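You operate a simulated robot arm through the tools that you are given. There is no shell and no other tool. Be economical: measure what you need, move in short steps, check, and stop when the job is done.

You are at the controls of a simulated two-armed robot. One attempt, no reset.

JOB
Start the table: screen on, monitor upright, table light on at mark 3.
Fine: the black knob sets the mark.

The check looks at the end state, three seconds after you hand in, the way a careful person would. Anything else that was tipped, shoved, dropped, spilled or broken makes it a failure.

ROBOT AND FRAMES
Two 7-joint arms with fingered hands on one trunk, on a base that drives. Base frame: it is fixed to the floor where the robot stands at the start and does not move with it; the origin is under the middle of the robot, x ahead of it, y to its left, z up; the surface under the hand at the start is at about z = 0.91. Readings come in m, degrees, newtons and seconds.
The left shoulder is at the start at [0.023, 0.092, 1.367], the right one opposite. With the tool pointing down near the work surface each hand reaches from about 0.1 to 0.46 m from the robot's upright axis, wherever it stands, measured 20 degrees to its own side. Places, roughly: black knob [0.2, -0.8, 0.8]; check key [0.5, -0.2, 0.9]; clear key [0.5, -0.3, 0.9]; enter key [0.5, -0.4, 0.9]; green rocker switch [0.2, -0.7, 0.8]; magnifier arm [0.3, 0, 1.2]; monitor [0.7, -0.3, 1.2]; on off key [0.5, -0.1, 0.9]; red rocker switch [0.2, 0, 0.9]. Payload 2.1 kg a hand.
The tool frame of a hand sits at the grasp point between the pads (the TCP): z along the fingers, y along the line on which they close. The tips reach 0.02 m beyond it. Largest opening 0.068 m; the body of the gripper starts 0.023 m behind the TCP. The gripper is a hand of 5 fingers: y runs from the thumb to the fingers, the wrist lies at [-0.01, -0.079, -0.131] in the tool frame, and closing takes about 1.5 s.
Orientation is that of the tool frame in the base frame, as a unit quaternion [w, x, y, z]. With the fingers straight down and the wrist toward the robot, the tool's x, y and z point along [0, 1, 0], [1, 0, 0] and [0, 0, -1] of the base frame.

CONTROLS
- The arms move only by the tool step_arm. It takes "left_rows", "right_rows" or both (then of equal length, played together; a hand with none holds still); each is one flat list of numbers, 6 for each row, row after row: the shift along the base's x, y, z in units of 400 mm (1.0 is 400 mm), then the turn, a rotation vector about the base's x, y, z in units of 120 degrees (1.0 is 120 degrees). In form: [dx, dy, dz, wx, wy, wz, dx, dy, dz, wx, wy, wz, ...]. A call has 1 to 10 rows; each row is the pose to reach, as a shift and turn from the pose commanded when the call began. "left_jaw" and "right_jaw" are, for a hand that has rows, the gripper command, from -1 (shut) to 1 (fully open), values between in proportion, set as the call begins (left out, the last holds). A call with a number of a shift or a turn outside -1 to 1 is refused whole. Each row takes 0.2 s and may step no farther than 0.05 m and 8.6 degrees from the row before; otherwise, or with a gripper value out of range, the whole call is refused. Where a pose cannot be reached the arm comes as near as it can. A force on the tool above 40 N (or 10 N above the force at the start of the call, whichever is more), or a blocked arm, ends the call early, and 0.2 s more pass. Each finger travels about 0.153 m/s and halts on what it meets, pressing with about 33 N; the grip force reading is that of the motor and also rises with nothing between the fingers. The clock runs only during rows and for 0.2 s after the last one: add rows that repeat a pose to give the fingers time. The reply holds the time, the measured pose of the TCP, the force on the tool along the base axes, the opening and the grip force, in the units named above and with some noise, with the torque about the TCP (base axes, N m) and any sound that the robot's microphone picked up, and new pictures: "show" is both (left out), scene, wrist or none (wrist: the cameras of the hands that moved).
- Cameras (640 x 400 px; columns grow to the right, rows downward): "scene" is now at [0.0949, -0.0415, 1.5355]; the picture's right is [-0.47, -0.88, 0.00], its down [-0.37, 0.20, -0.91] and it looks along [0.80, -0.43, -0.42] (base axes); focal length 214 px, centre (320, 200). "left" rides on the left gripper at [-0.054, -0.058, -0.072] in its tool frame; the picture's right is [-0.57, -0.39, 0.73], its down [0.73, -0.64, 0.23] and it looks along [0.38, 0.66, 0.65] (tool axes); focal length 226 px, centre (320, 200). "right" rides on the right gripper at [0.055, -0.058, -0.072] in its tool frame; the picture's right is [-0.57, 0.39, -0.73], its down [-0.73, -0.64, 0.23] and it looks along [-0.38, 0.66, 0.65] (tool axes); focal length 226 px, centre (320, 200). There is no depth. A picture from a camera that has moved, and an enlarged one, comes with that camera's place and axes in the base frame and with its lens.
- move_column(by): slides the trunk up (or, below 0, down) by that many m; the arms and the scene camera ride with it, the base frame stays. It gives what a move gives, with no picture.
- base_move(legs): drives the robot by 1 to 6 legs, each [ahead, left, turn to the left] in m, m and degrees, along the robot's own axes; the way and the turn of a leg run together, so that a leg with both is an arc; at most 1.5 m and 180 degrees a leg. The arms and the cameras ride along, it lands a little off, and it stops where it bumps. It gives what a move gives, and a new picture of the scene camera.
- hand_shape(shape, hand): the hand has 5 fingers and takes this shape, open, in about a second: jaw (thumb against the fingers, like two jaws); tri (thumb and two fingers); tip (a fingertip pinch); poke (one finger out to press); point (the index stretched); flat (the hand flat); cup (the hand cupped); fist (a fist). The gripper value then closes the fingers along that shape, each until it touches; the sizes above hold for jaw. It gives what a move gives, with no picture.
- aim_head(pan, tilt): turns the head with the scene camera to pan (to the left, within 86 degrees either way) and tilt (down, from -29 to 69), counted from straight ahead of the robot. It gives what a move gives, and a new picture of the scene camera.
- enlarge(camera, box): a new picture of the part [left, top, right, bottom] of that camera's present view, enlarged. It takes no simulated time.
- sign_off(): hands the job in; it is judged then, once.

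Go step by step. Nothing tells you exact positions but the pictures and the camera data: compare them with the known pose of the tool, close in by small moves and look again before you grip or let go. The budget is 120 turns and 260 pictures, counting those below and the enlarged ones. Unless the task says otherwise, let go and move clear before handing in, and close with one line.

The tools are called as name(argument=value, ...) on one line, values as JSON. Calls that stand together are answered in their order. step_arm: Moves the arms, as the interface text tells. Its arguments: {"type":"object","properties":{"left_rows":{"type":"array","items":{"type":"number"}},"left_jaw":{"type":"number"},"right_rows":{"type":"array","items":{"type":"number"}},"right_jaw":{"type":"number"},"show":{"type":"string","enum":["both","scene","wrist","none"]}},"required":[]} The other tools are called the same way: move_column (by) slides the trunk up or down; hand_shape (shape, hand) gives the hand a shape; base_move (legs) drives the base; aim_head (pan, tilt) turns the head that bears the scene camera; enlarge (camera, box) takes an enlarged picture of a part of a camera's view; sign_off () hands the job in.

At the start:

```text
clock: 0.0
left_tcp_pos: [0.2974, -0.0368, 1.5221]
left_orientation: [0.0, 0.707, 0.707, 0.0]
left_force: [-0.2, -0.2, -0.7]
left_moment: [0.01, -0.02, -0.01]
left_finger_gap: 0.0676
left_finger_force: 0.0
left_shape: jaw
right_tcp_pos: [0.2198, -0.2664, 1.5928]
right_orientation: [-0.001, 0.707, 0.707, 0.001]
right_force: [0.0, 0.8, 0.7]
right_moment: [0.01, -0.03, 0.02]
right_finger_gap: 0.068
right_finger_force: 0.0
right_shape: jaw
trunk travel left (down, up): [-0.606, 0.298]
robot x, y, heading: [-0.0008, 0.0002, 0.0]
head pan, tilt: [-28.0, 25.0]
```

scene: 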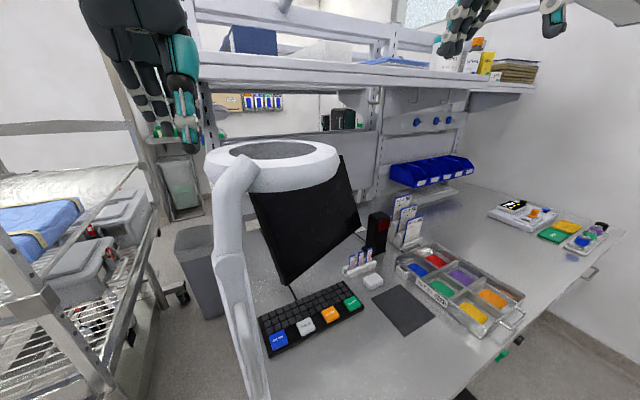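
right: 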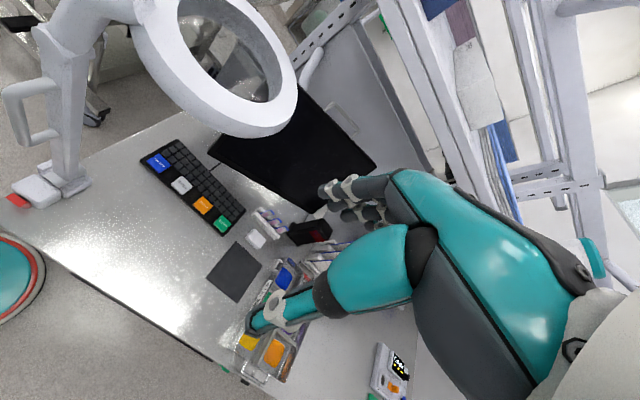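
left: 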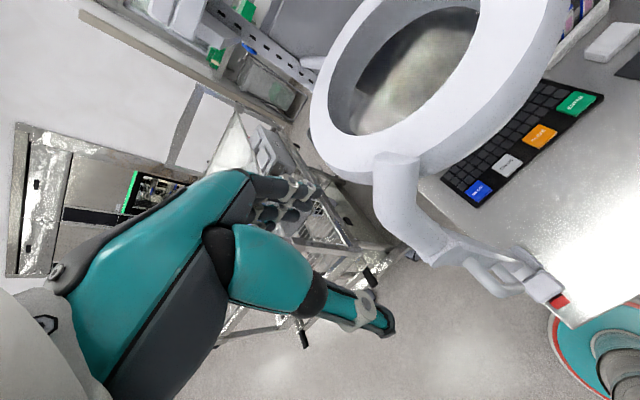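

I see the workbench with a tilted black monitor, a keyboard with coloured keys, the magnifier, and controls on the front edge of the table. I'll look closer first.

enlarge(camera="scene", box=[240, 150, 400, 350])

enlarge(camera="scene", box=[440, 300, 600, 400])

aim_head(pan=-70, tilt=50)

```text
2.00 times, centred on (320, 250) of scene
camera zoom: at [0.0949, -0.0415, 1.5355], right [-0.47, -0.88, 0.0], down [-0.37, 0.2, -0.91], along [0.8, -0.43, -0.42], focal length 429 px, centre (320, 100)
```

zoom: 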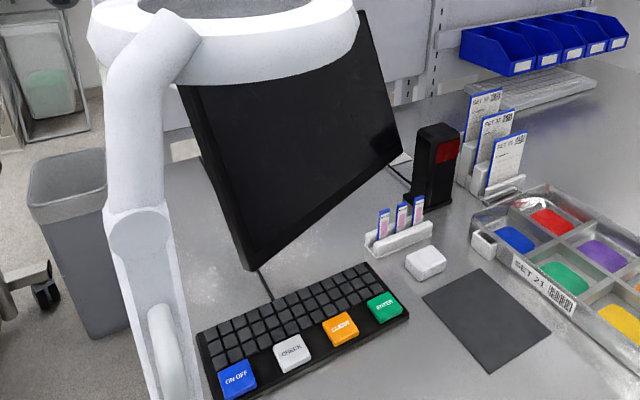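

```text
4.00 times, centred on (520, 350) of scene
camera zoom: at [0.0949, -0.0415, 1.5355], right [-0.47, -0.88, 0.0], down [-0.37, 0.2, -0.91], along [0.8, -0.43, -0.42], focal length 858 px, centre (-480, -400)
```

zoom: 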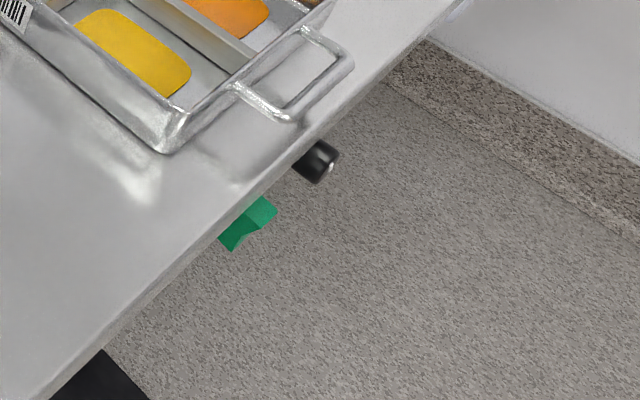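

```text
clock: 1.1
left_tcp_pos: [0.2964, -0.0351, 1.5224]
left_orientation: [0.0, 0.708, 0.707, 0.001]
left_force: [-0.2, -0.6, 0.2]
left_moment: [-0.01, 0.01, -0.01]
left_finger_gap: 0.0677
left_finger_force: 0.0
left_shape: jaw
right_tcp_pos: [0.2192, -0.2676, 1.5936]
right_orientation: [-0.001, 0.707, 0.708, 0.001]
right_force: [0.0, 0.0, 0.3]
right_moment: [0.0, 0.0, 0.0]
right_finger_gap: 0.0678
right_finger_force: 0.0
right_shape: jaw
trunk travel left (down, up): [-0.606, 0.298]
robot x, y, heading: [0.0012, 0.0008, -0.0]
head pan, tilt: [-70.0, 50.0]
camera scene: at [0.0399, -0.0706, 1.4981], right [-0.94, -0.34, 0.0], down [-0.26, 0.72, -0.64], along [0.22, -0.6, -0.77], focal length 214 px, centre (320, 200)
```

scene: 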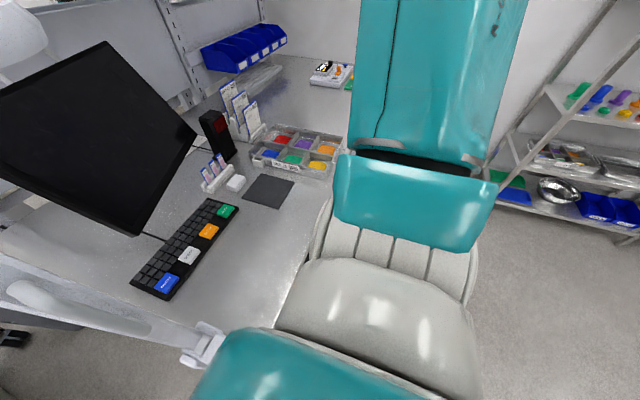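

The right arm blocks the view of the table front; the left hand hangs just above the magnifier ring. I'll raise the trunk a little and drive right to look at the front edge controls.

move_column(by=0.12)

base_move(legs=[[-0.1, 0, 0], [0, -0.35, 0]])

aim_head(pan=-45, tilt=60)

aim_head(pan=5, tilt=30)

```text
clock: 2.6
left_tcp_pos: [0.2972, -0.0376, 1.6419]
left_orientation: [-0.001, 0.707, 0.708, 0.0]
left_force: [-0.4, 0.5, -0.1]
left_moment: [-0.01, 0.0, 0.0]
left_finger_gap: 0.0678
left_finger_force: 0.0
left_shape: jaw
right_tcp_pos: [0.2181, -0.2665, 1.7134]
right_orientation: [0.0, 0.707, 0.707, 0.0]
right_force: [0.2, -0.5, -0.1]
right_moment: [0.03, 0.02, -0.03]
right_finger_gap: 0.0675
right_finger_force: 0.1
right_shape: jaw
trunk travel left (down, up): [-0.726, 0.178]
robot x, y, heading: [0.0011, -0.002, -0.2]
head pan, tilt: [-70.0, 50.0]
```

```text
clock: 5.6
left_tcp_pos: [0.1964, -0.3855, 1.6429]
left_orientation: [0.001, 0.706, 0.708, 0.0]
left_force: [0.0, -0.3, 0.8]
left_moment: [-0.01, 0.02, 0.01]
left_finger_gap: 0.0677
left_finger_force: 0.0
left_shape: jaw
right_tcp_pos: [0.1182, -0.6166, 1.7123]
right_orientation: [-0.001, 0.707, 0.707, 0.0]
right_force: [0.6, 0.6, -0.4]
right_moment: [-0.01, -0.03, 0.0]
right_finger_gap: 0.0678
right_finger_force: 0.0
right_shape: jaw
trunk travel left (down, up): [-0.726, 0.178]
robot x, y, heading: [-0.0939, -0.3487, -0.0]
head pan, tilt: [-70.0, 50.0]
camera scene: at [-0.0638, -0.4208, 1.6181], right [-0.94, -0.34, 0.0], down [-0.26, 0.72, -0.64], along [0.22, -0.6, -0.77], focal length 214 px, centre (320, 200)
```

scene: 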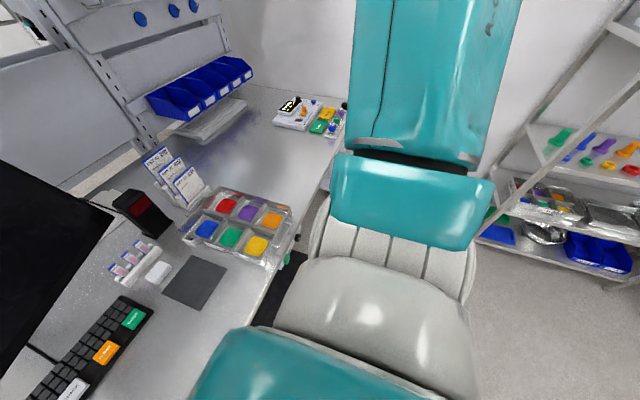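

```text
clock: 6.5
left_tcp_pos: [0.1954, -0.3857, 1.6423]
left_orientation: [0.0, 0.708, 0.706, 0.001]
left_force: [0.4, 0.0, -0.2]
left_moment: [0.01, 0.04, 0.01]
left_finger_gap: 0.0677
left_finger_force: 0.2
left_shape: jaw
right_tcp_pos: [0.1189, -0.6164, 1.7127]
right_orientation: [0.0, 0.708, 0.707, 0.001]
right_force: [-0.3, 0.6, -0.2]
right_moment: [-0.01, -0.03, -0.02]
right_finger_gap: 0.0677
right_finger_force: 0.1
right_shape: jaw
trunk travel left (down, up): [-0.726, 0.178]
robot x, y, heading: [-0.1002, -0.35, 0.1]
head pan, tilt: [-45.0, 60.0]
camera scene: at [-0.043, -0.395, 1.6056], right [-0.71, -0.71, 0.0], down [-0.61, 0.61, -0.5], along [0.35, -0.35, -0.87], focal length 214 px, centre (320, 200)
```

scene: 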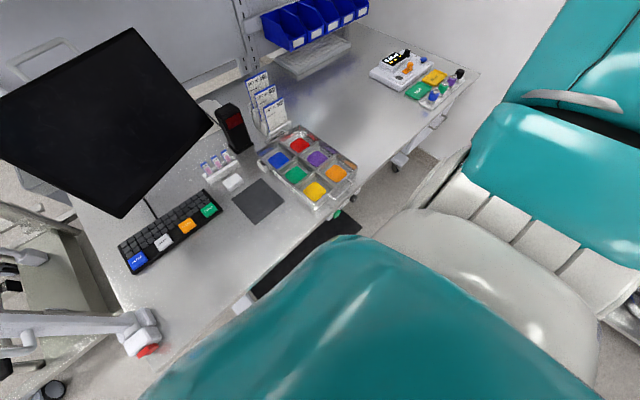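

```text
clock: 7.7
left_tcp_pos: [0.1973, -0.3855, 1.6425]
left_orientation: [0.0, 0.707, 0.707, 0.0]
left_force: [0.2, 0.2, 0.5]
left_moment: [0.02, -0.02, -0.01]
left_finger_gap: 0.0676
left_finger_force: 0.1
left_shape: jaw
right_tcp_pos: [0.1191, -0.6164, 1.7121]
right_orientation: [-0.001, 0.707, 0.707, 0.0]
right_force: [0.2, -0.3, 0.0]
right_moment: [0.0, -0.03, -0.02]
right_finger_gap: 0.0677
right_finger_force: 0.1
right_shape: jaw
trunk travel left (down, up): [-0.726, 0.178]
robot x, y, heading: [-0.1002, -0.3488, 0.0]
head pan, tilt: [5.0, 30.0]
camera scene: at [0.0, -0.3399, 1.6476], right [0.09, -1.0, 0.0], down [-0.5, -0.04, -0.87], along [0.86, 0.08, -0.5], focal length 214 px, centre (320, 200)
```

scene: 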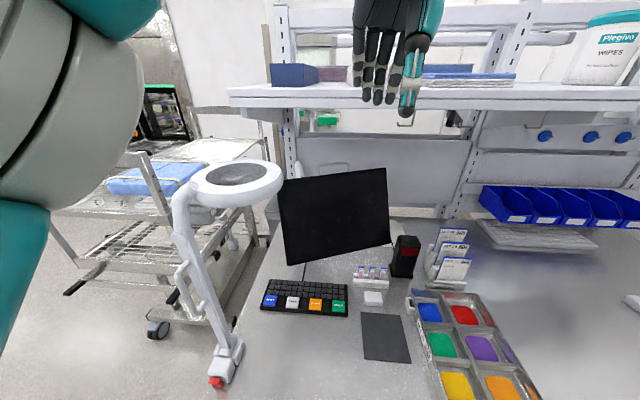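

enlarge(camera="scene", box=[190, 150, 450, 330])

aim_head(pan=-25, tilt=20)

```text
2.22 times, centred on (320, 240) of scene
camera zoom: at [0.0, -0.3399, 1.6476], right [0.09, -1.0, 0.0], down [-0.5, -0.04, -0.87], along [0.86, 0.08, -0.5], focal length 477 px, centre (320, 111)
```

zoom: 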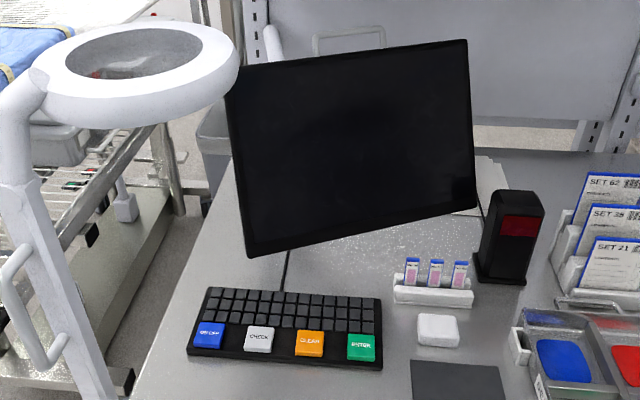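

```text
clock: 8.6
left_tcp_pos: [0.1965, -0.3845, 1.6425]
left_orientation: [0.0, 0.707, 0.707, 0.0]
left_force: [-0.5, 0.7, -0.3]
left_moment: [0.03, 0.0, 0.0]
left_finger_gap: 0.0677
left_finger_force: 0.0
left_shape: jaw
right_tcp_pos: [0.1185, -0.6158, 1.7125]
right_orientation: [0.001, 0.707, 0.707, 0.001]
right_force: [0.3, 1.2, -0.1]
right_moment: [-0.04, 0.03, 0.02]
right_finger_gap: 0.0676
right_finger_force: 0.1
right_shape: jaw
trunk travel left (down, up): [-0.726, 0.178]
robot x, y, heading: [-0.1007, -0.3519, -0.0]
head pan, tilt: [-25.0, 20.0]
camera scene: at [-0.0057, -0.3869, 1.6637], right [-0.42, -0.91, 0.0], down [-0.31, 0.14, -0.94], along [0.85, -0.4, -0.34], focal length 214 px, centre (320, 200)
```

scene: 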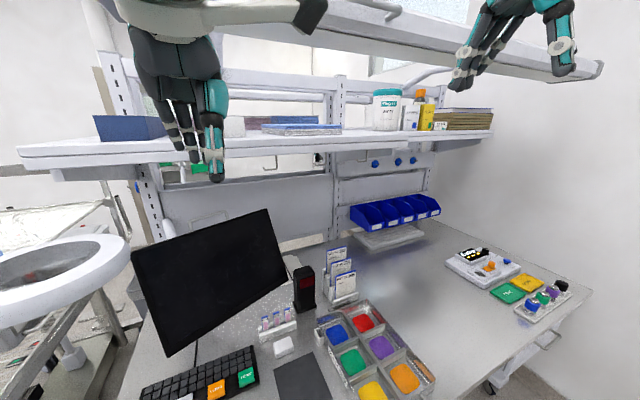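

The monitor leans back about 27° (bottom edge level, top edge about 0.14 m behind). I'll check the room, then look at the table front.

aim_head(pan=-86, tilt=25)

base_move(legs=[[-0.1, 0, 0], [0, -0.2, 0]])

aim_head(pan=0, tilt=65)

```text
clock: 9.9
left_tcp_pos: [0.1963, -0.3854, 1.6417]
left_orientation: [0.001, 0.707, 0.707, 0.0]
left_force: [-0.8, -0.2, 0.1]
left_moment: [0.03, 0.0, 0.0]
left_finger_gap: 0.0677
left_finger_force: 0.0
left_shape: jaw
right_tcp_pos: [0.1189, -0.6162, 1.7119]
right_orientation: [-0.001, 0.707, 0.707, 0.001]
right_force: [-0.2, 0.7, -1.0]
right_moment: [-0.04, 0.02, 0.01]
right_finger_gap: 0.0679
right_finger_force: 0.1
right_shape: jaw
trunk travel left (down, up): [-0.726, 0.178]
robot x, y, heading: [-0.1013, -0.3505, -0.1]
head pan, tilt: [-85.9, 25.0]
camera scene: at [-0.0835, -0.4396, 1.6557], right [-1.0, -0.07, 0.0], down [-0.03, 0.42, -0.91], along [0.07, -0.9, -0.42], focal length 214 px, centre (320, 200)
```

scene: 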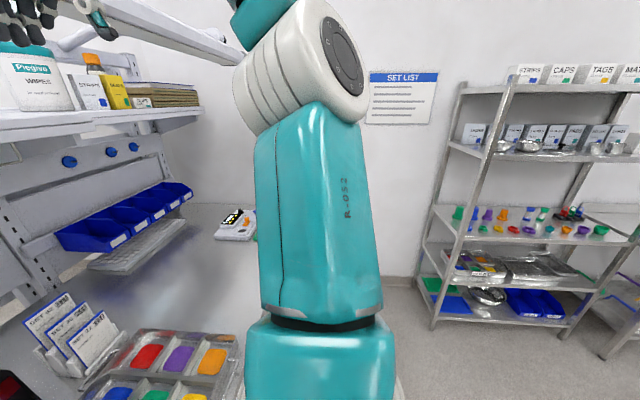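

```text
clock: 12.3
left_tcp_pos: [0.097, -0.5841, 1.6423]
left_orientation: [0.0, 0.706, 0.708, 0.001]
left_force: [-0.1, 0.7, -0.2]
left_moment: [-0.02, 0.02, 0.01]
left_finger_gap: 0.0675
left_finger_force: 0.1
left_shape: jaw
right_tcp_pos: [0.02, -0.8146, 1.712]
right_orientation: [-0.001, 0.706, 0.708, 0.0]
right_force: [-0.2, 0.0, 0.7]
right_moment: [-0.01, 0.02, 0.03]
right_finger_gap: 0.0679
right_finger_force: 0.0
right_shape: jaw
trunk travel left (down, up): [-0.726, 0.178]
robot x, y, heading: [-0.2005, -0.5512, 0.0]
head pan, tilt: [-85.9, 25.0]
camera scene: at [-0.1829, -0.6392, 1.6556], right [-1.0, -0.07, 0.0], down [-0.03, 0.42, -0.91], along [0.07, -0.9, -0.42], focal length 214 px, centre (320, 200)
```

scene: 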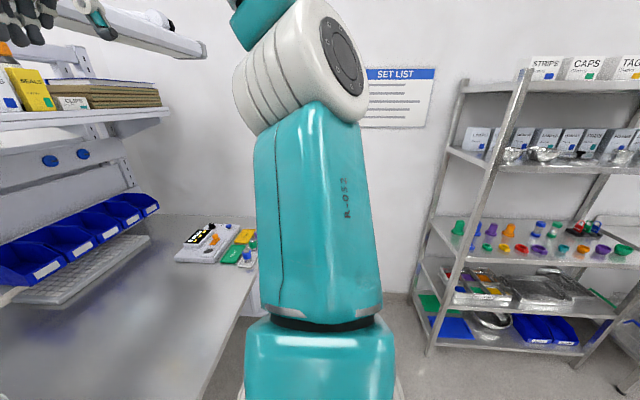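

```text
clock: 13.9
left_tcp_pos: [0.0975, -0.5831, 1.6427]
left_orientation: [0.0, 0.707, 0.707, -0.001]
left_force: [-0.3, 0.0, -0.3]
left_moment: [0.0, 0.0, -0.01]
left_finger_gap: 0.0677
left_finger_force: 0.1
left_shape: jaw
right_tcp_pos: [0.0203, -0.8139, 1.7121]
right_orientation: [0.0, 0.706, 0.708, 0.001]
right_force: [-0.1, -0.2, 0.1]
right_moment: [-0.02, 0.02, -0.02]
right_finger_gap: 0.0675
right_finger_force: 0.0
right_shape: jaw
trunk travel left (down, up): [-0.726, 0.178]
robot x, y, heading: [-0.2042, -0.5468, 0.1]
head pan, tilt: [0.0, 65.0]
camera scene: at [-0.1291, -0.5462, 1.6], right [0.0, -1.0, 0.0], down [-0.91, 0.0, -0.42], along [0.42, 0.0, -0.91], focal length 214 px, centre (320, 200)
```

scene: 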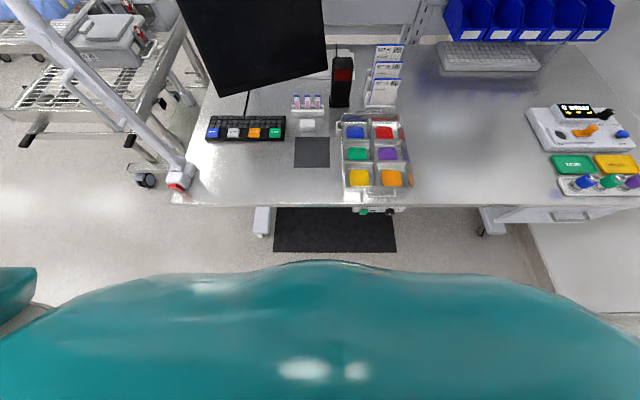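

enlarge(camera="scene", box=[330, 180, 430, 230])

base_move(legs=[[-0.25, -0.15, 0]])

aim_head(pan=0, tilt=50)

enlarge(camera="scene", box=[280, 180, 380, 240])

```text
6.40 times, centred on (380, 205) of scene
camera zoom: at [-0.1291, -0.5462, 1.6], right [0.0, -1.0, 0.0], down [-0.91, 0.0, -0.42], along [0.42, 0.0, -0.91], focal length 1373 px, centre (-64, 168)
```

zoom: 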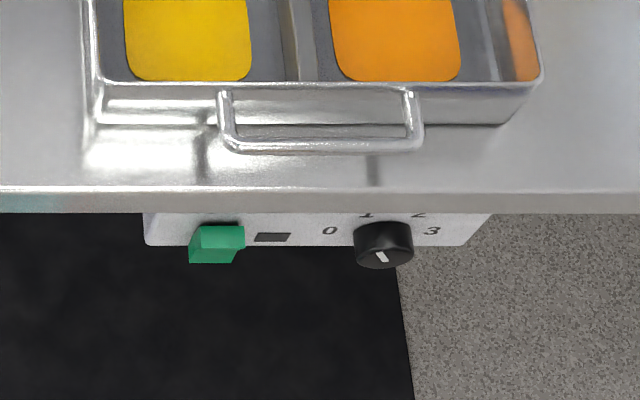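

```text
clock: 15.9
left_tcp_pos: [-0.1545, -0.7323, 1.6423]
left_orientation: [0.0, 0.705, 0.709, 0.0]
left_force: [0.7, 0.2, -0.7]
left_moment: [-0.04, -0.01, 0.0]
left_finger_gap: 0.0679
left_finger_force: 0.2
left_shape: jaw
right_tcp_pos: [-0.2298, -0.9638, 1.7125]
right_orientation: [0.0, 0.705, 0.709, 0.001]
right_force: [0.0, 0.2, -0.1]
right_moment: [-0.02, 0.03, -0.05]
right_finger_gap: 0.0675
right_finger_force: 0.0
right_shape: jaw
trunk travel left (down, up): [-0.726, 0.178]
robot x, y, heading: [-0.4517, -0.6964, 0.4]
head pan, tilt: [0.0, 65.0]
camera scene: at [-0.3805, -0.6959, 1.6001], right [0.01, -1.0, 0.0], down [-0.91, -0.01, -0.42], along [0.42, 0.0, -0.91], focal length 214 px, centre (320, 200)
```

scene: 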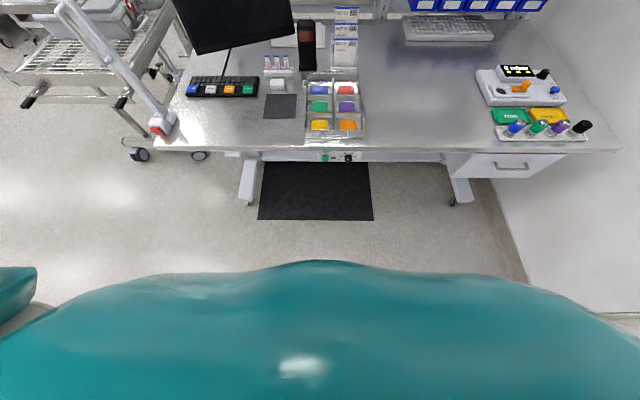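

```text
clock: 16.7
left_tcp_pos: [-0.1526, -0.7313, 1.6427]
left_orientation: [0.0, 0.705, 0.709, 0.0]
left_force: [-0.3, -0.1, -0.4]
left_moment: [0.02, 0.0, -0.01]
left_finger_gap: 0.0676
left_finger_force: 0.0
left_shape: jaw
right_tcp_pos: [-0.2311, -0.9629, 1.713]
right_orientation: [-0.001, 0.705, 0.71, 0.001]
right_force: [-0.8, -1.0, 0.1]
right_moment: [-0.01, -0.01, 0.04]
right_finger_gap: 0.0676
right_finger_force: 0.0
right_shape: jaw
trunk travel left (down, up): [-0.726, 0.178]
robot x, y, heading: [-0.4522, -0.6952, 0.3]
head pan, tilt: [0.0, 50.0]
camera scene: at [-0.3633, -0.6953, 1.6181], right [0.01, -1.0, 0.0], down [-0.77, 0.0, -0.64], along [0.64, 0.0, -0.77], focal length 214 px, centre (320, 200)
```

scene: 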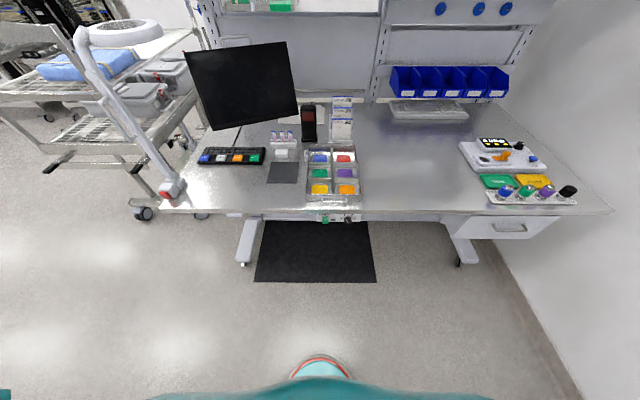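

```text
6.40 times, centred on (330, 210) of scene
camera zoom: at [-0.3633, -0.6953, 1.6181], right [0.01, -1.0, 0.0], down [-0.77, 0.0, -0.64], along [0.64, 0.0, -0.77], focal length 1373 px, centre (256, 136)
```

zoom: 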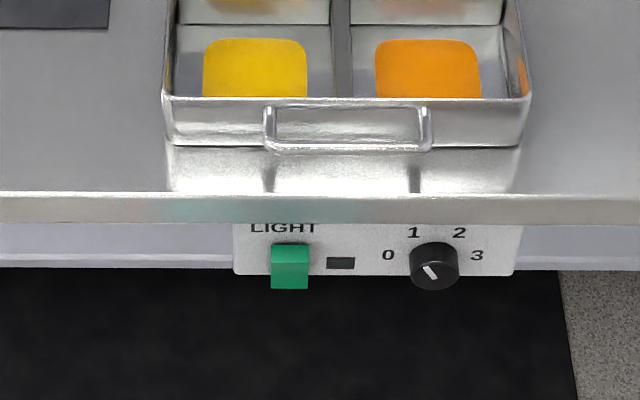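

I can see the LIGHT panel: green rocker, indicator, black knob with marks 0–3. I'll lower the trunk to see it face-on.

move_column(by=-0.6)

aim_head(pan=0, tilt=20)

```text
refused: -0.6 is not a number from -0.4 to 0.4
```

```text
clock: 17.6
left_tcp_pos: [-0.1522, -0.7317, 1.641]
left_orientation: [0.0, 0.705, 0.709, 0.0]
left_force: [1.4, 0.0, -0.1]
left_moment: [0.0, -0.03, 0.01]
left_finger_gap: 0.0678
left_finger_force: 0.1
left_shape: jaw
right_tcp_pos: [-0.23, -0.9633, 1.7122]
right_orientation: [-0.002, 0.705, 0.709, 0.0]
right_force: [0.5, -0.4, 0.3]
right_moment: [-0.01, 0.01, -0.05]
right_finger_gap: 0.0677
right_finger_force: 0.1
right_shape: jaw
trunk travel left (down, up): [-0.726, 0.178]
robot x, y, heading: [-0.4518, -0.6969, 0.3]
head pan, tilt: [0.0, 20.0]
camera scene: at [-0.3473, -0.6953, 1.6637], right [0.01, -1.0, 0.0], down [-0.34, 0.0, -0.94], along [0.94, 0.01, -0.34], focal length 214 px, centre (320, 200)
```

scene: 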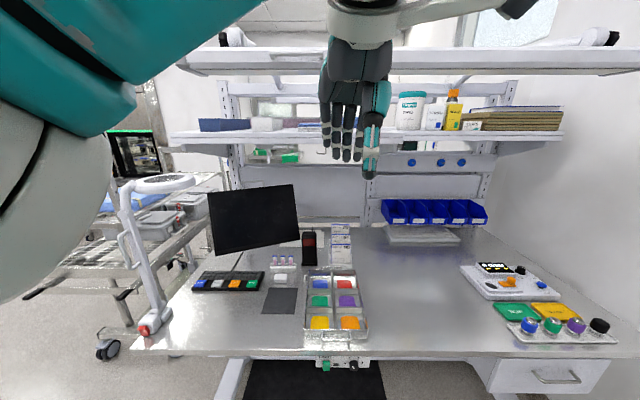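

move_column(by=-0.4)

move_column(by=-0.2)

aim_head(pan=0, tilt=10)

enlarge(camera="scene", box=[290, 180, 390, 240])

```text
clock: 21.4
left_tcp_pos: [-0.1542, -0.731, 1.2421]
left_orientation: [0.001, 0.705, 0.709, 0.0]
left_force: [0.3, 0.1, -0.3]
left_moment: [-0.01, 0.02, 0.01]
left_finger_gap: 0.0674
left_finger_force: 0.1
left_shape: jaw
right_tcp_pos: [-0.2313, -0.9636, 1.3128]
right_orientation: [-0.001, 0.704, 0.711, 0.001]
right_force: [-0.4, 0.4, -0.4]
right_moment: [0.0, 0.03, 0.01]
right_finger_gap: 0.0678
right_finger_force: 0.1
right_shape: jaw
trunk travel left (down, up): [-0.326, 0.578]
robot x, y, heading: [-0.4543, -0.6957, 0.6]
head pan, tilt: [0.0, 20.0]
```

```text
clock: 23.6
left_tcp_pos: [-0.1537, -0.731, 1.0427]
left_orientation: [0.0, 0.705, 0.709, 0.0]
left_force: [-0.4, -0.3, -0.3]
left_moment: [0.0, -0.02, -0.02]
left_finger_gap: 0.068
left_finger_force: 0.0
left_shape: jaw
right_tcp_pos: [-0.2315, -0.9629, 1.1114]
right_orientation: [-0.001, 0.705, 0.709, 0.001]
right_force: [-0.2, 0.2, 0.0]
right_moment: [0.05, 0.04, -0.02]
right_finger_gap: 0.0678
right_finger_force: 0.1
right_shape: jaw
trunk travel left (down, up): [-0.126, 0.778]
robot x, y, heading: [-0.4506, -0.7007, 0.3]
head pan, tilt: [0.0, 20.0]
```

```text
clock: 24.3
left_tcp_pos: [-0.1536, -0.7314, 1.0419]
left_orientation: [0.0, 0.704, 0.71, 0.0]
left_force: [0.5, -0.3, 0.0]
left_moment: [0.01, -0.01, 0.02]
left_finger_gap: 0.0676
left_finger_force: 0.1
left_shape: jaw
right_tcp_pos: [-0.2296, -0.9637, 1.1127]
right_orientation: [0.0, 0.705, 0.709, 0.0]
right_force: [0.0, 0.2, 0.7]
right_moment: [0.01, 0.02, 0.01]
right_finger_gap: 0.0676
right_finger_force: 0.1
right_shape: jaw
trunk travel left (down, up): [-0.126, 0.778]
robot x, y, heading: [-0.4528, -0.6973, 0.3]
head pan, tilt: [0.0, 10.0]
camera scene: at [-0.2797, -0.6948, 1.0757], right [0.01, -1.0, 0.0], down [-0.17, 0.0, -0.98], along [0.98, 0.01, -0.17], focal length 214 px, centre (320, 200)
```

scene: 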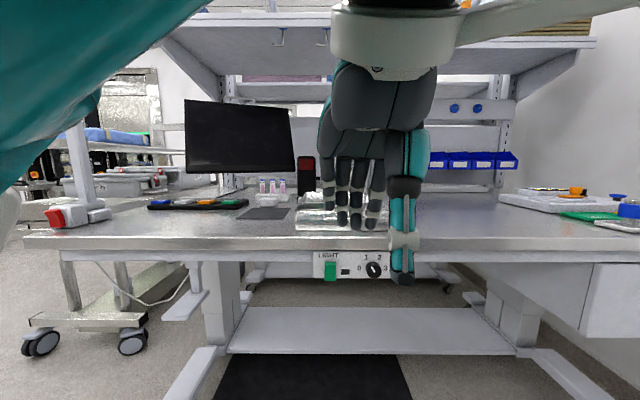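

```text
6.40 times, centred on (340, 210) of scene
camera zoom: at [-0.2797, -0.6948, 1.0757], right [0.01, -1.0, 0.0], down [-0.17, 0.0, -0.98], along [0.98, 0.01, -0.17], focal length 1373 px, centre (192, 136)
```

zoom: 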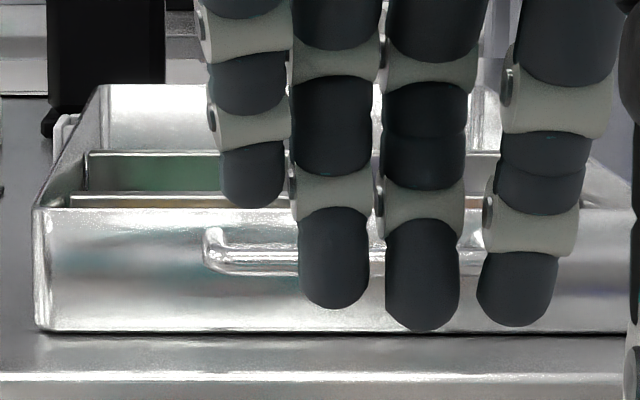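

enlarge(camera="scene", box=[305, 240, 405, 295])

enlarge(camera="scene", box=[170, 80, 330, 220])

```text
6.40 times, centred on (355, 268) of scene
camera zoom: at [-0.2797, -0.6948, 1.0757], right [0.01, -1.0, 0.0], down [-0.17, 0.0, -0.98], along [0.98, 0.01, -0.17], focal length 1373 px, centre (96, -232)
```

zoom: 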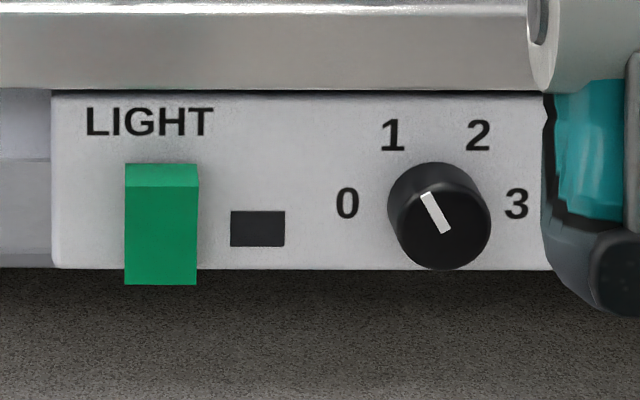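

```text
2.86 times, centred on (250, 150) of scene
camera zoom: at [-0.2797, -0.6948, 1.0757], right [0.01, -1.0, 0.0], down [-0.17, 0.0, -0.98], along [0.98, 0.01, -0.17], focal length 613 px, centre (520, 343)
```

zoom: 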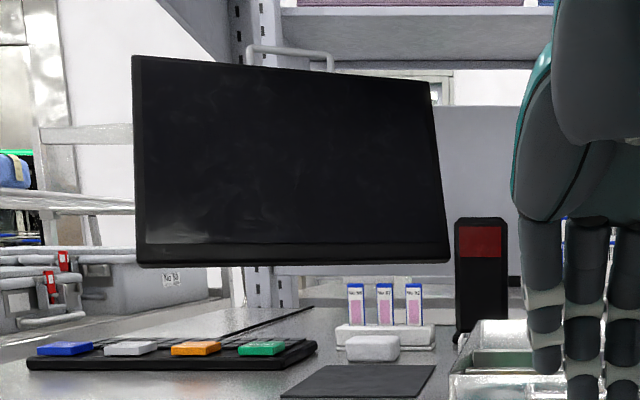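

The panel is clear: knob pointer is at mark 1, and it needs +120° clockwise to mark 3 (marks sit at ∓90/∓30°). Knob cap is about [0.18,-0.82,0.83], green rocker about [0.185,-0.716,0.825]. I'll pitch the right hand to point forward.

hand_shape(hand="right", shape="tri")

step_arm(right_rows=[0.05, 0.02, -0.04, 0, -0.071, 0, 0.1, 0.04, -0.08, 0, -0.142, 0, 0.15, 0.06, -0.12, 0, -0.213, 0, 0.2, 0.08, -0.16, 0, -0.284, 0, 0.25, 0.1, -0.2, 0, -0.355, 0, 0.3, 0.12, -0.24, 0, -0.426, 0, 0.35, 0.14, -0.28, 0, -0.497, 0, 0.4, 0.16, -0.32, 0, -0.568, 0, 0.45, 0.18, -0.36, 0, -0.639, 0, 0.5, 0.2, -0.4, 0, -0.71, 0], right_jaw=1, show="both")

```text
clock: 25.2
left_tcp_pos: [-0.1532, -0.7316, 1.0426]
left_orientation: [-0.001, 0.705, 0.709, 0.0]
left_force: [0.6, 1.4, -0.7]
left_moment: [-0.02, 0.03, 0.0]
left_finger_gap: 0.0679
left_finger_force: 0.1
left_shape: jaw
right_tcp_pos: [-0.2296, -0.9616, 1.1127]
right_orientation: [-0.001, 0.705, 0.709, 0.0]
right_force: [-0.4, -0.2, -0.2]
right_moment: [0.0, -0.02, 0.01]
right_finger_gap: 0.0678
right_finger_force: 0.1
right_shape: tri
trunk travel left (down, up): [-0.126, 0.778]
robot x, y, heading: [-0.4514, -0.6968, 0.2]
head pan, tilt: [0.0, 10.0]
```

```text
clock: 27.4
left_tcp_pos: [-0.1528, -0.7305, 1.0421]
left_orientation: [0.0, 0.705, 0.71, 0.0]
left_force: [-0.2, -0.5, -0.5]
left_moment: [0.0, -0.02, 0.01]
left_finger_gap: 0.0677
left_finger_force: 0.1
left_shape: jaw
right_tcp_pos: [-0.0378, -0.907, 0.955]
right_orientation: [0.48, 0.516, 0.525, 0.477]
right_force: [-0.8, 0.3, 0.5]
right_moment: [0.01, 0.01, 0.01]
right_finger_gap: 0.068
right_finger_force: 0.1
right_shape: tri
right hand out of reach, approached as far as the arm can: row 8, 9, 10
trunk travel left (down, up): [-0.126, 0.778]
robot x, y, heading: [-0.4507, -0.6975, 0.4]
head pan, tilt: [0.0, 10.0]
camera scene: at [-0.2796, -0.6943, 1.0757], right [0.01, -1.0, 0.0], down [-0.17, 0.0, -0.98], along [0.98, 0.01, -0.17], focal length 214 px, centre (320, 200)
camera right: at [-0.1144, -0.8524, 0.902], right [-0.69, -0.56, 0.45], down [0.18, -0.74, -0.65], along [0.7, -0.37, 0.61], focal length 226 px, centre (320, 200)
```

scene: 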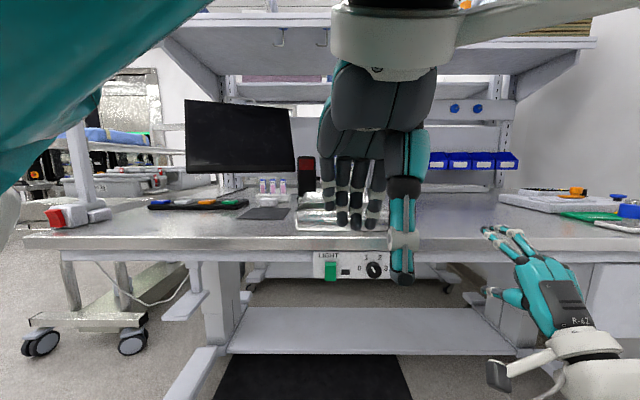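
right: 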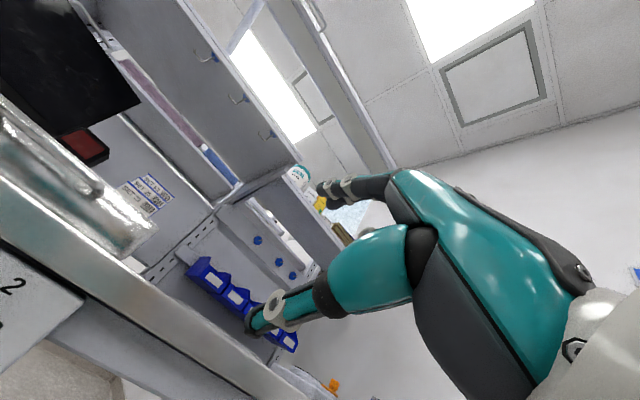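

The right hand now points forward, thumb below. I'll test how far it can roll clockwise here in free air.

step_arm(right_rows=[0, 0, 0, 0.07, 0, 0, 0, 0, 0, 0.14, 0, 0, 0, 0, 0, 0.21, 0, 0, 0, 0, 0, 0.28, 0, 0, 0, 0, 0, 0.35, 0, 0, 0, 0, 0, 0.42, 0, 0, 0, 0, 0, 0.49, 0, 0, 0, 0, 0, 0.56, 0, 0, 0, 0, 0, 0.63, 0, 0, 0, 0, 0, 0.7, 0, 0], show="scene")

```text
clock: 29.6
left_tcp_pos: [-0.1533, -0.7309, 1.042]
left_orientation: [0.001, 0.705, 0.709, 0.001]
left_force: [-0.5, -0.5, -0.2]
left_moment: [0.0, 0.02, -0.01]
left_finger_gap: 0.0675
left_finger_force: 0.1
left_shape: jaw
right_tcp_pos: [-0.0986, -1.0144, 0.8632]
right_orientation: [0.007, 0.702, 0.074, 0.708]
right_force: [0.2, -0.6, 0.0]
right_moment: [0.06, 0.01, -0.01]
right_finger_gap: 0.0677
right_finger_force: 0.1
right_shape: tri
right hand out of reach, approached as far as the arm can: row 1, 2, 3, 4, 5, 6, 7, 8, 9, 10
trunk travel left (down, up): [-0.126, 0.778]
robot x, y, heading: [-0.4515, -0.6944, 0.4]
head pan, tilt: [0.0, 10.0]
camera scene: at [-0.2795, -0.6947, 1.0757], right [0.01, -1.0, 0.0], down [-0.17, 0.0, -0.98], along [0.98, 0.01, -0.17], focal length 214 px, centre (320, 200)
```

scene: 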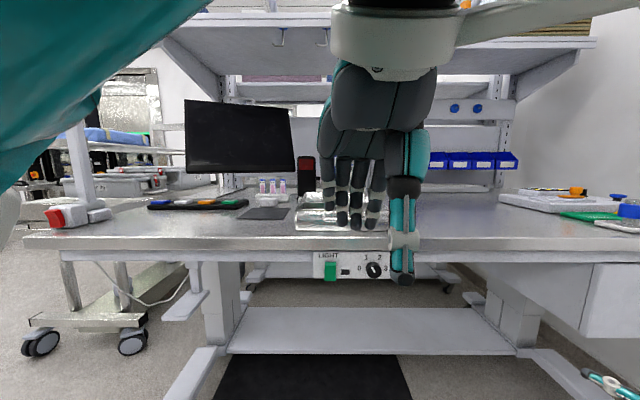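

The arm was simply too folded. I'll bring it forward in front of the knob (still 8 cm short) with roll back to zero.

step_arm(right_rows=[0.04, 0.017, -0.031, -0.07, 0, 0, 0.08, 0.034, -0.062, -0.14, 0, 0, 0.12, 0.05, -0.093, -0.21, 0, 0, 0.15, 0.067, -0.124, -0.28, 0, 0, 0.18, 0.083, -0.155, -0.35, 0, 0, 0.21, 0.1, -0.186, -0.42, 0, 0, 0.24, 0.116, -0.217, -0.49, 0, 0, 0.27, 0.133, -0.25, -0.56, 0, 0, 0.3, 0.15, -0.28, -0.63, 0, 0, 0.325, 0.165, -0.31, -0.7, 0, 0], show="both")

```text
clock: 31.8
left_tcp_pos: [-0.1526, -0.7308, 1.0424]
left_orientation: [0.0, 0.704, 0.71, -0.001]
left_force: [-0.4, 0.0, 0.4]
left_moment: [-0.01, 0.0, -0.01]
left_finger_gap: 0.0677
left_finger_force: 0.0
left_shape: jaw
right_tcp_pos: [0.0396, -0.9448, 0.7423]
right_orientation: [0.48, 0.517, 0.524, 0.478]
right_force: [0.8, -0.4, 0.3]
right_moment: [0.04, 0.03, -0.01]
right_finger_gap: 0.0678
right_finger_force: 0.0
right_shape: tri
trunk travel left (down, up): [-0.126, 0.778]
robot x, y, heading: [-0.4499, -0.6987, 0.1]
head pan, tilt: [0.0, 10.0]
camera scene: at [-0.2797, -0.6947, 1.0757], right [0.01, -1.0, 0.0], down [-0.17, 0.0, -0.98], along [0.98, 0.01, -0.17], focal length 214 px, centre (320, 200)
camera right: at [-0.0376, -0.8902, 0.6891], right [-0.69, -0.57, 0.45], down [0.18, -0.74, -0.65], along [0.7, -0.37, 0.61], focal length 226 px, centre (320, 200)
```

scene: 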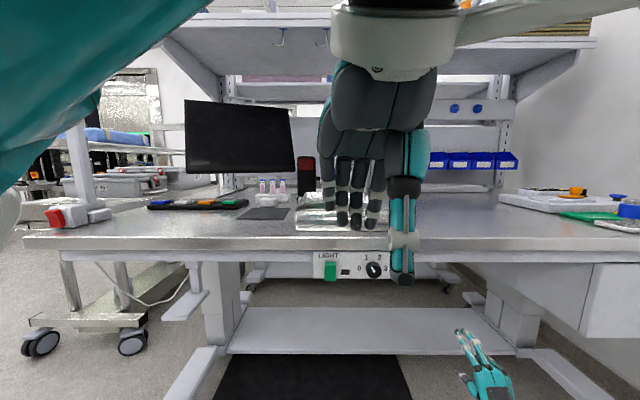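
right: 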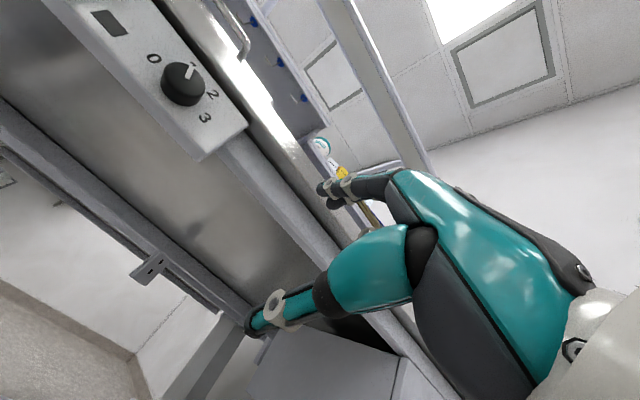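

Knob triangulates to about [0.184,-0.815,0.832] from both cameras. I'll roll the hand ~60° and place it just in front of the knob with a half-closed jaw, and shift the left hand out of the view.

step_arm(right_rows=[0.01, 0.05, 0.03, 0.062, -0.005, -0.003, 0.02, 0.1, 0.06, 0.125, -0.009, -0.005, 0.03, 0.15, 0.09, 0.188, -0.014, -0.008, 0.05, 0.2, 0.12, 0.25, -0.018, -0.01, 0.08, 0.25, 0.15, 0.312, -0.023, -0.013, 0.12, 0.28, 0.18, 0.375, -0.027, -0.016, 0.16, 0.3, 0.2, 0.437, -0.032, -0.018, 0.2, 0.325, 0.222, 0.5, -0.036, -0.021], left_rows=[0, 0.05, 0, 0, 0, 0, 0, 0.1, 0, 0, 0, 0, 0, 0.15, 0, 0, 0, 0, 0, 0.2, 0, 0, 0, 0, 0, 0.25, 0, 0, 0, 0, 0, 0.3, 0, 0, 0, 0, 0, 0.35, 0, 0, 0, 0, 0, 0.4, 0, 0, 0, 0], right_jaw=0.6, show="both")

enlarge(camera="scene", box=[305, 230, 445, 310])

```text
clock: 33.6
left_tcp_pos: [-0.153, -0.5716, 1.043]
left_orientation: [0.0, 0.705, 0.709, 0.0]
left_force: [0.6, 1.4, 0.2]
left_moment: [0.02, -0.02, -0.02]
left_finger_gap: 0.0675
left_finger_force: 0.0
left_shape: jaw
right_tcp_pos: [0.1281, -0.8046, 0.7959]
right_orientation: [0.177, 0.671, 0.184, 0.696]
right_force: [-1.0, 0.0, -0.1]
right_moment: [0.0, 0.01, -0.02]
right_finger_gap: 0.0544
right_finger_force: 0.1
right_shape: tri
right hand out of reach, approached as far as the arm can: row 1, 2, 3, 4, 5, 6, 7, 8
trunk travel left (down, up): [-0.126, 0.778]
robot x, y, heading: [-0.4481, -0.697, 0.2]
head pan, tilt: [0.0, 10.0]
camera scene: at [-0.2798, -0.6947, 1.0758], right [0.01, -1.0, 0.0], down [-0.17, 0.0, -0.98], along [0.98, 0.01, -0.17], focal length 214 px, centre (320, 200)
camera right: at [0.0544, -0.7275, 0.8115], right [-0.71, -0.63, -0.32], down [0.26, 0.2, -0.95], along [0.66, -0.75, 0.02], focal length 226 px, centre (320, 200)
camera left: at [-0.2111, -0.6264, 1.1146], right [-0.38, -0.57, -0.73], down [-0.64, 0.73, -0.23], along [0.66, 0.38, -0.65], focal length 226 px, centre (320, 200)
```

scene: 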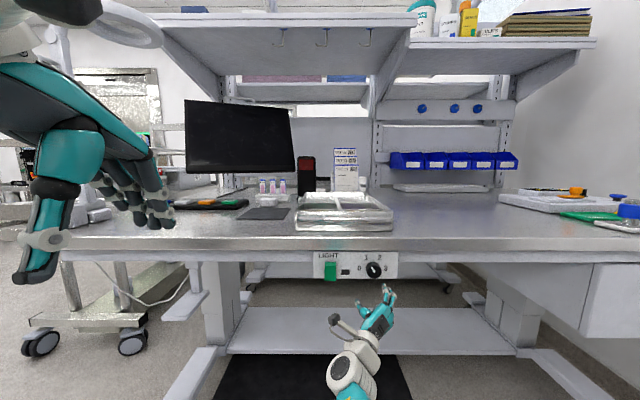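
right: 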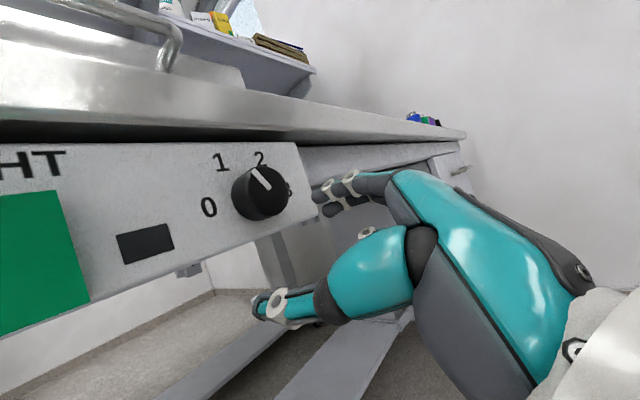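
left: 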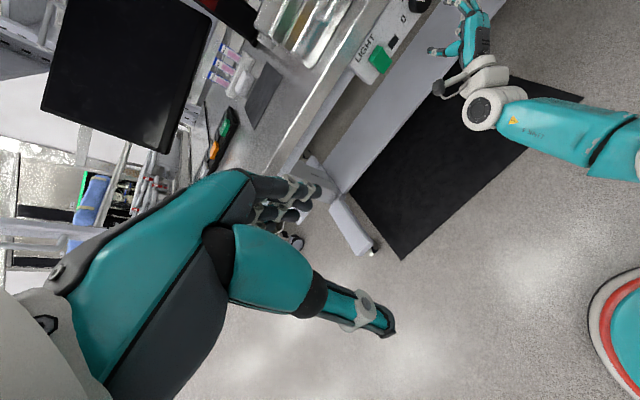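

```text
4.57 times, centred on (375, 270) of scene
camera zoom: at [-0.2798, -0.6947, 1.0758], right [0.01, -1.0, 0.0], down [-0.17, 0.0, -0.98], along [0.98, 0.01, -0.17], focal length 980 px, centre (69, -120)
```

zoom: 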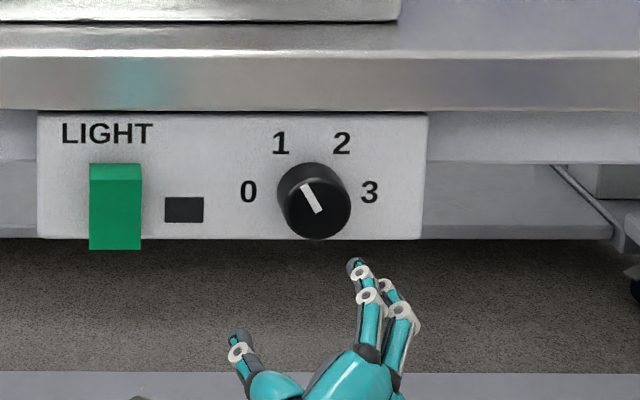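

Hand is 3.6 cm below the knob and otherwise aligned; I'll raise the trunk by that amount and recheck.

move_column(by=0.036)

step_arm(right_rows=[0.02, -0.03, 0, 0, 0, 0, 0.04, -0.03, 0, 0, 0, 0], show="both")

enlarge(camera="scene", box=[305, 230, 445, 310])

```text
clock: 34.4
left_tcp_pos: [-0.1532, -0.572, 1.0791]
left_orientation: [-0.001, 0.705, 0.709, 0.0]
left_force: [-0.6, 0.6, -0.6]
left_moment: [0.0, -0.02, 0.02]
left_finger_gap: 0.0679
left_finger_force: 0.0
left_shape: jaw
right_tcp_pos: [0.1236, -0.8047, 0.8452]
right_orientation: [0.18, 0.662, 0.182, 0.704]
right_force: [0.1, 0.2, 0.2]
right_moment: [0.0, 0.0, 0.03]
right_finger_gap: 0.0546
right_finger_force: 0.1
right_shape: tri
trunk travel left (down, up): [-0.162, 0.742]
robot x, y, heading: [-0.4502, -0.6999, 0.3]
head pan, tilt: [0.0, 10.0]
```

```text
clock: 35.0
left_tcp_pos: [-0.153, -0.5714, 1.0786]
left_orientation: [0.0, 0.704, 0.71, 0.0]
left_force: [-0.5, 0.1, -0.3]
left_moment: [0.03, 0.0, -0.03]
left_finger_gap: 0.0677
left_finger_force: 0.0
left_shape: jaw
right_tcp_pos: [0.1341, -0.8209, 0.8464]
right_orientation: [0.181, 0.662, 0.183, 0.704]
right_force: [0.1, 0.5, 0.5]
right_moment: [-0.04, -0.01, 0.03]
right_finger_gap: 0.0544
right_finger_force: 0.1
right_shape: tri
right hand out of reach, approached as far as the arm can: row 2
trunk travel left (down, up): [-0.162, 0.742]
robot x, y, heading: [-0.4481, -0.697, 0.3]
head pan, tilt: [0.0, 10.0]
camera scene: at [-0.2882, -0.6947, 1.1125], right [0.01, -1.0, 0.0], down [-0.17, 0.0, -0.98], along [0.98, 0.01, -0.17], focal length 214 px, centre (320, 200)
camera right: at [0.0599, -0.7444, 0.8611], right [-0.7, -0.63, -0.34], down [0.28, 0.2, -0.94], along [0.66, -0.75, 0.04], focal length 226 px, centre (320, 200)
```

scene: 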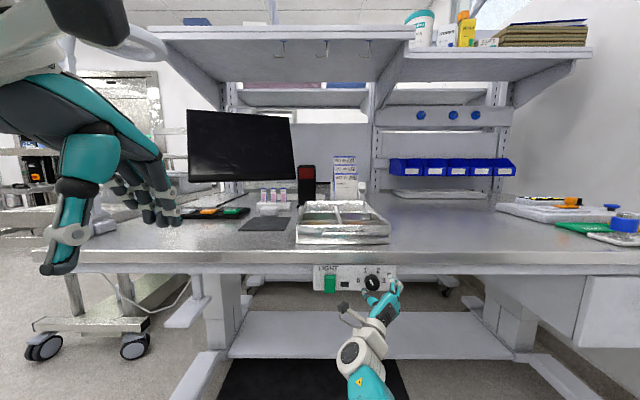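
right: 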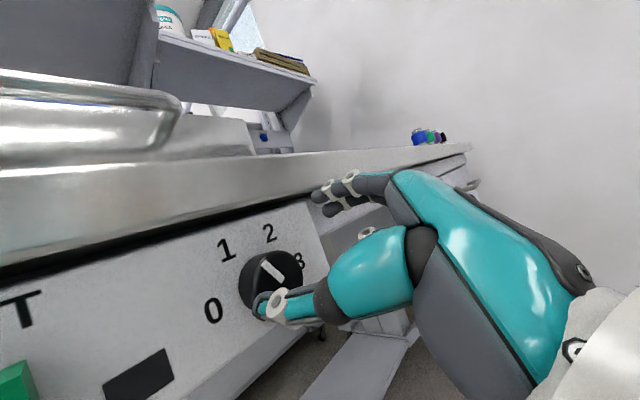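

```text
4.57 times, centred on (375, 270) of scene
camera zoom: at [-0.2882, -0.6947, 1.1125], right [0.01, -1.0, 0.0], down [-0.17, 0.0, -0.98], along [0.98, 0.01, -0.17], focal length 980 px, centre (69, -120)
```

zoom: 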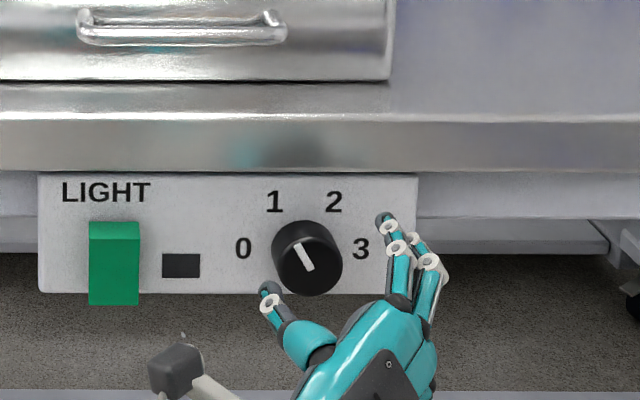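

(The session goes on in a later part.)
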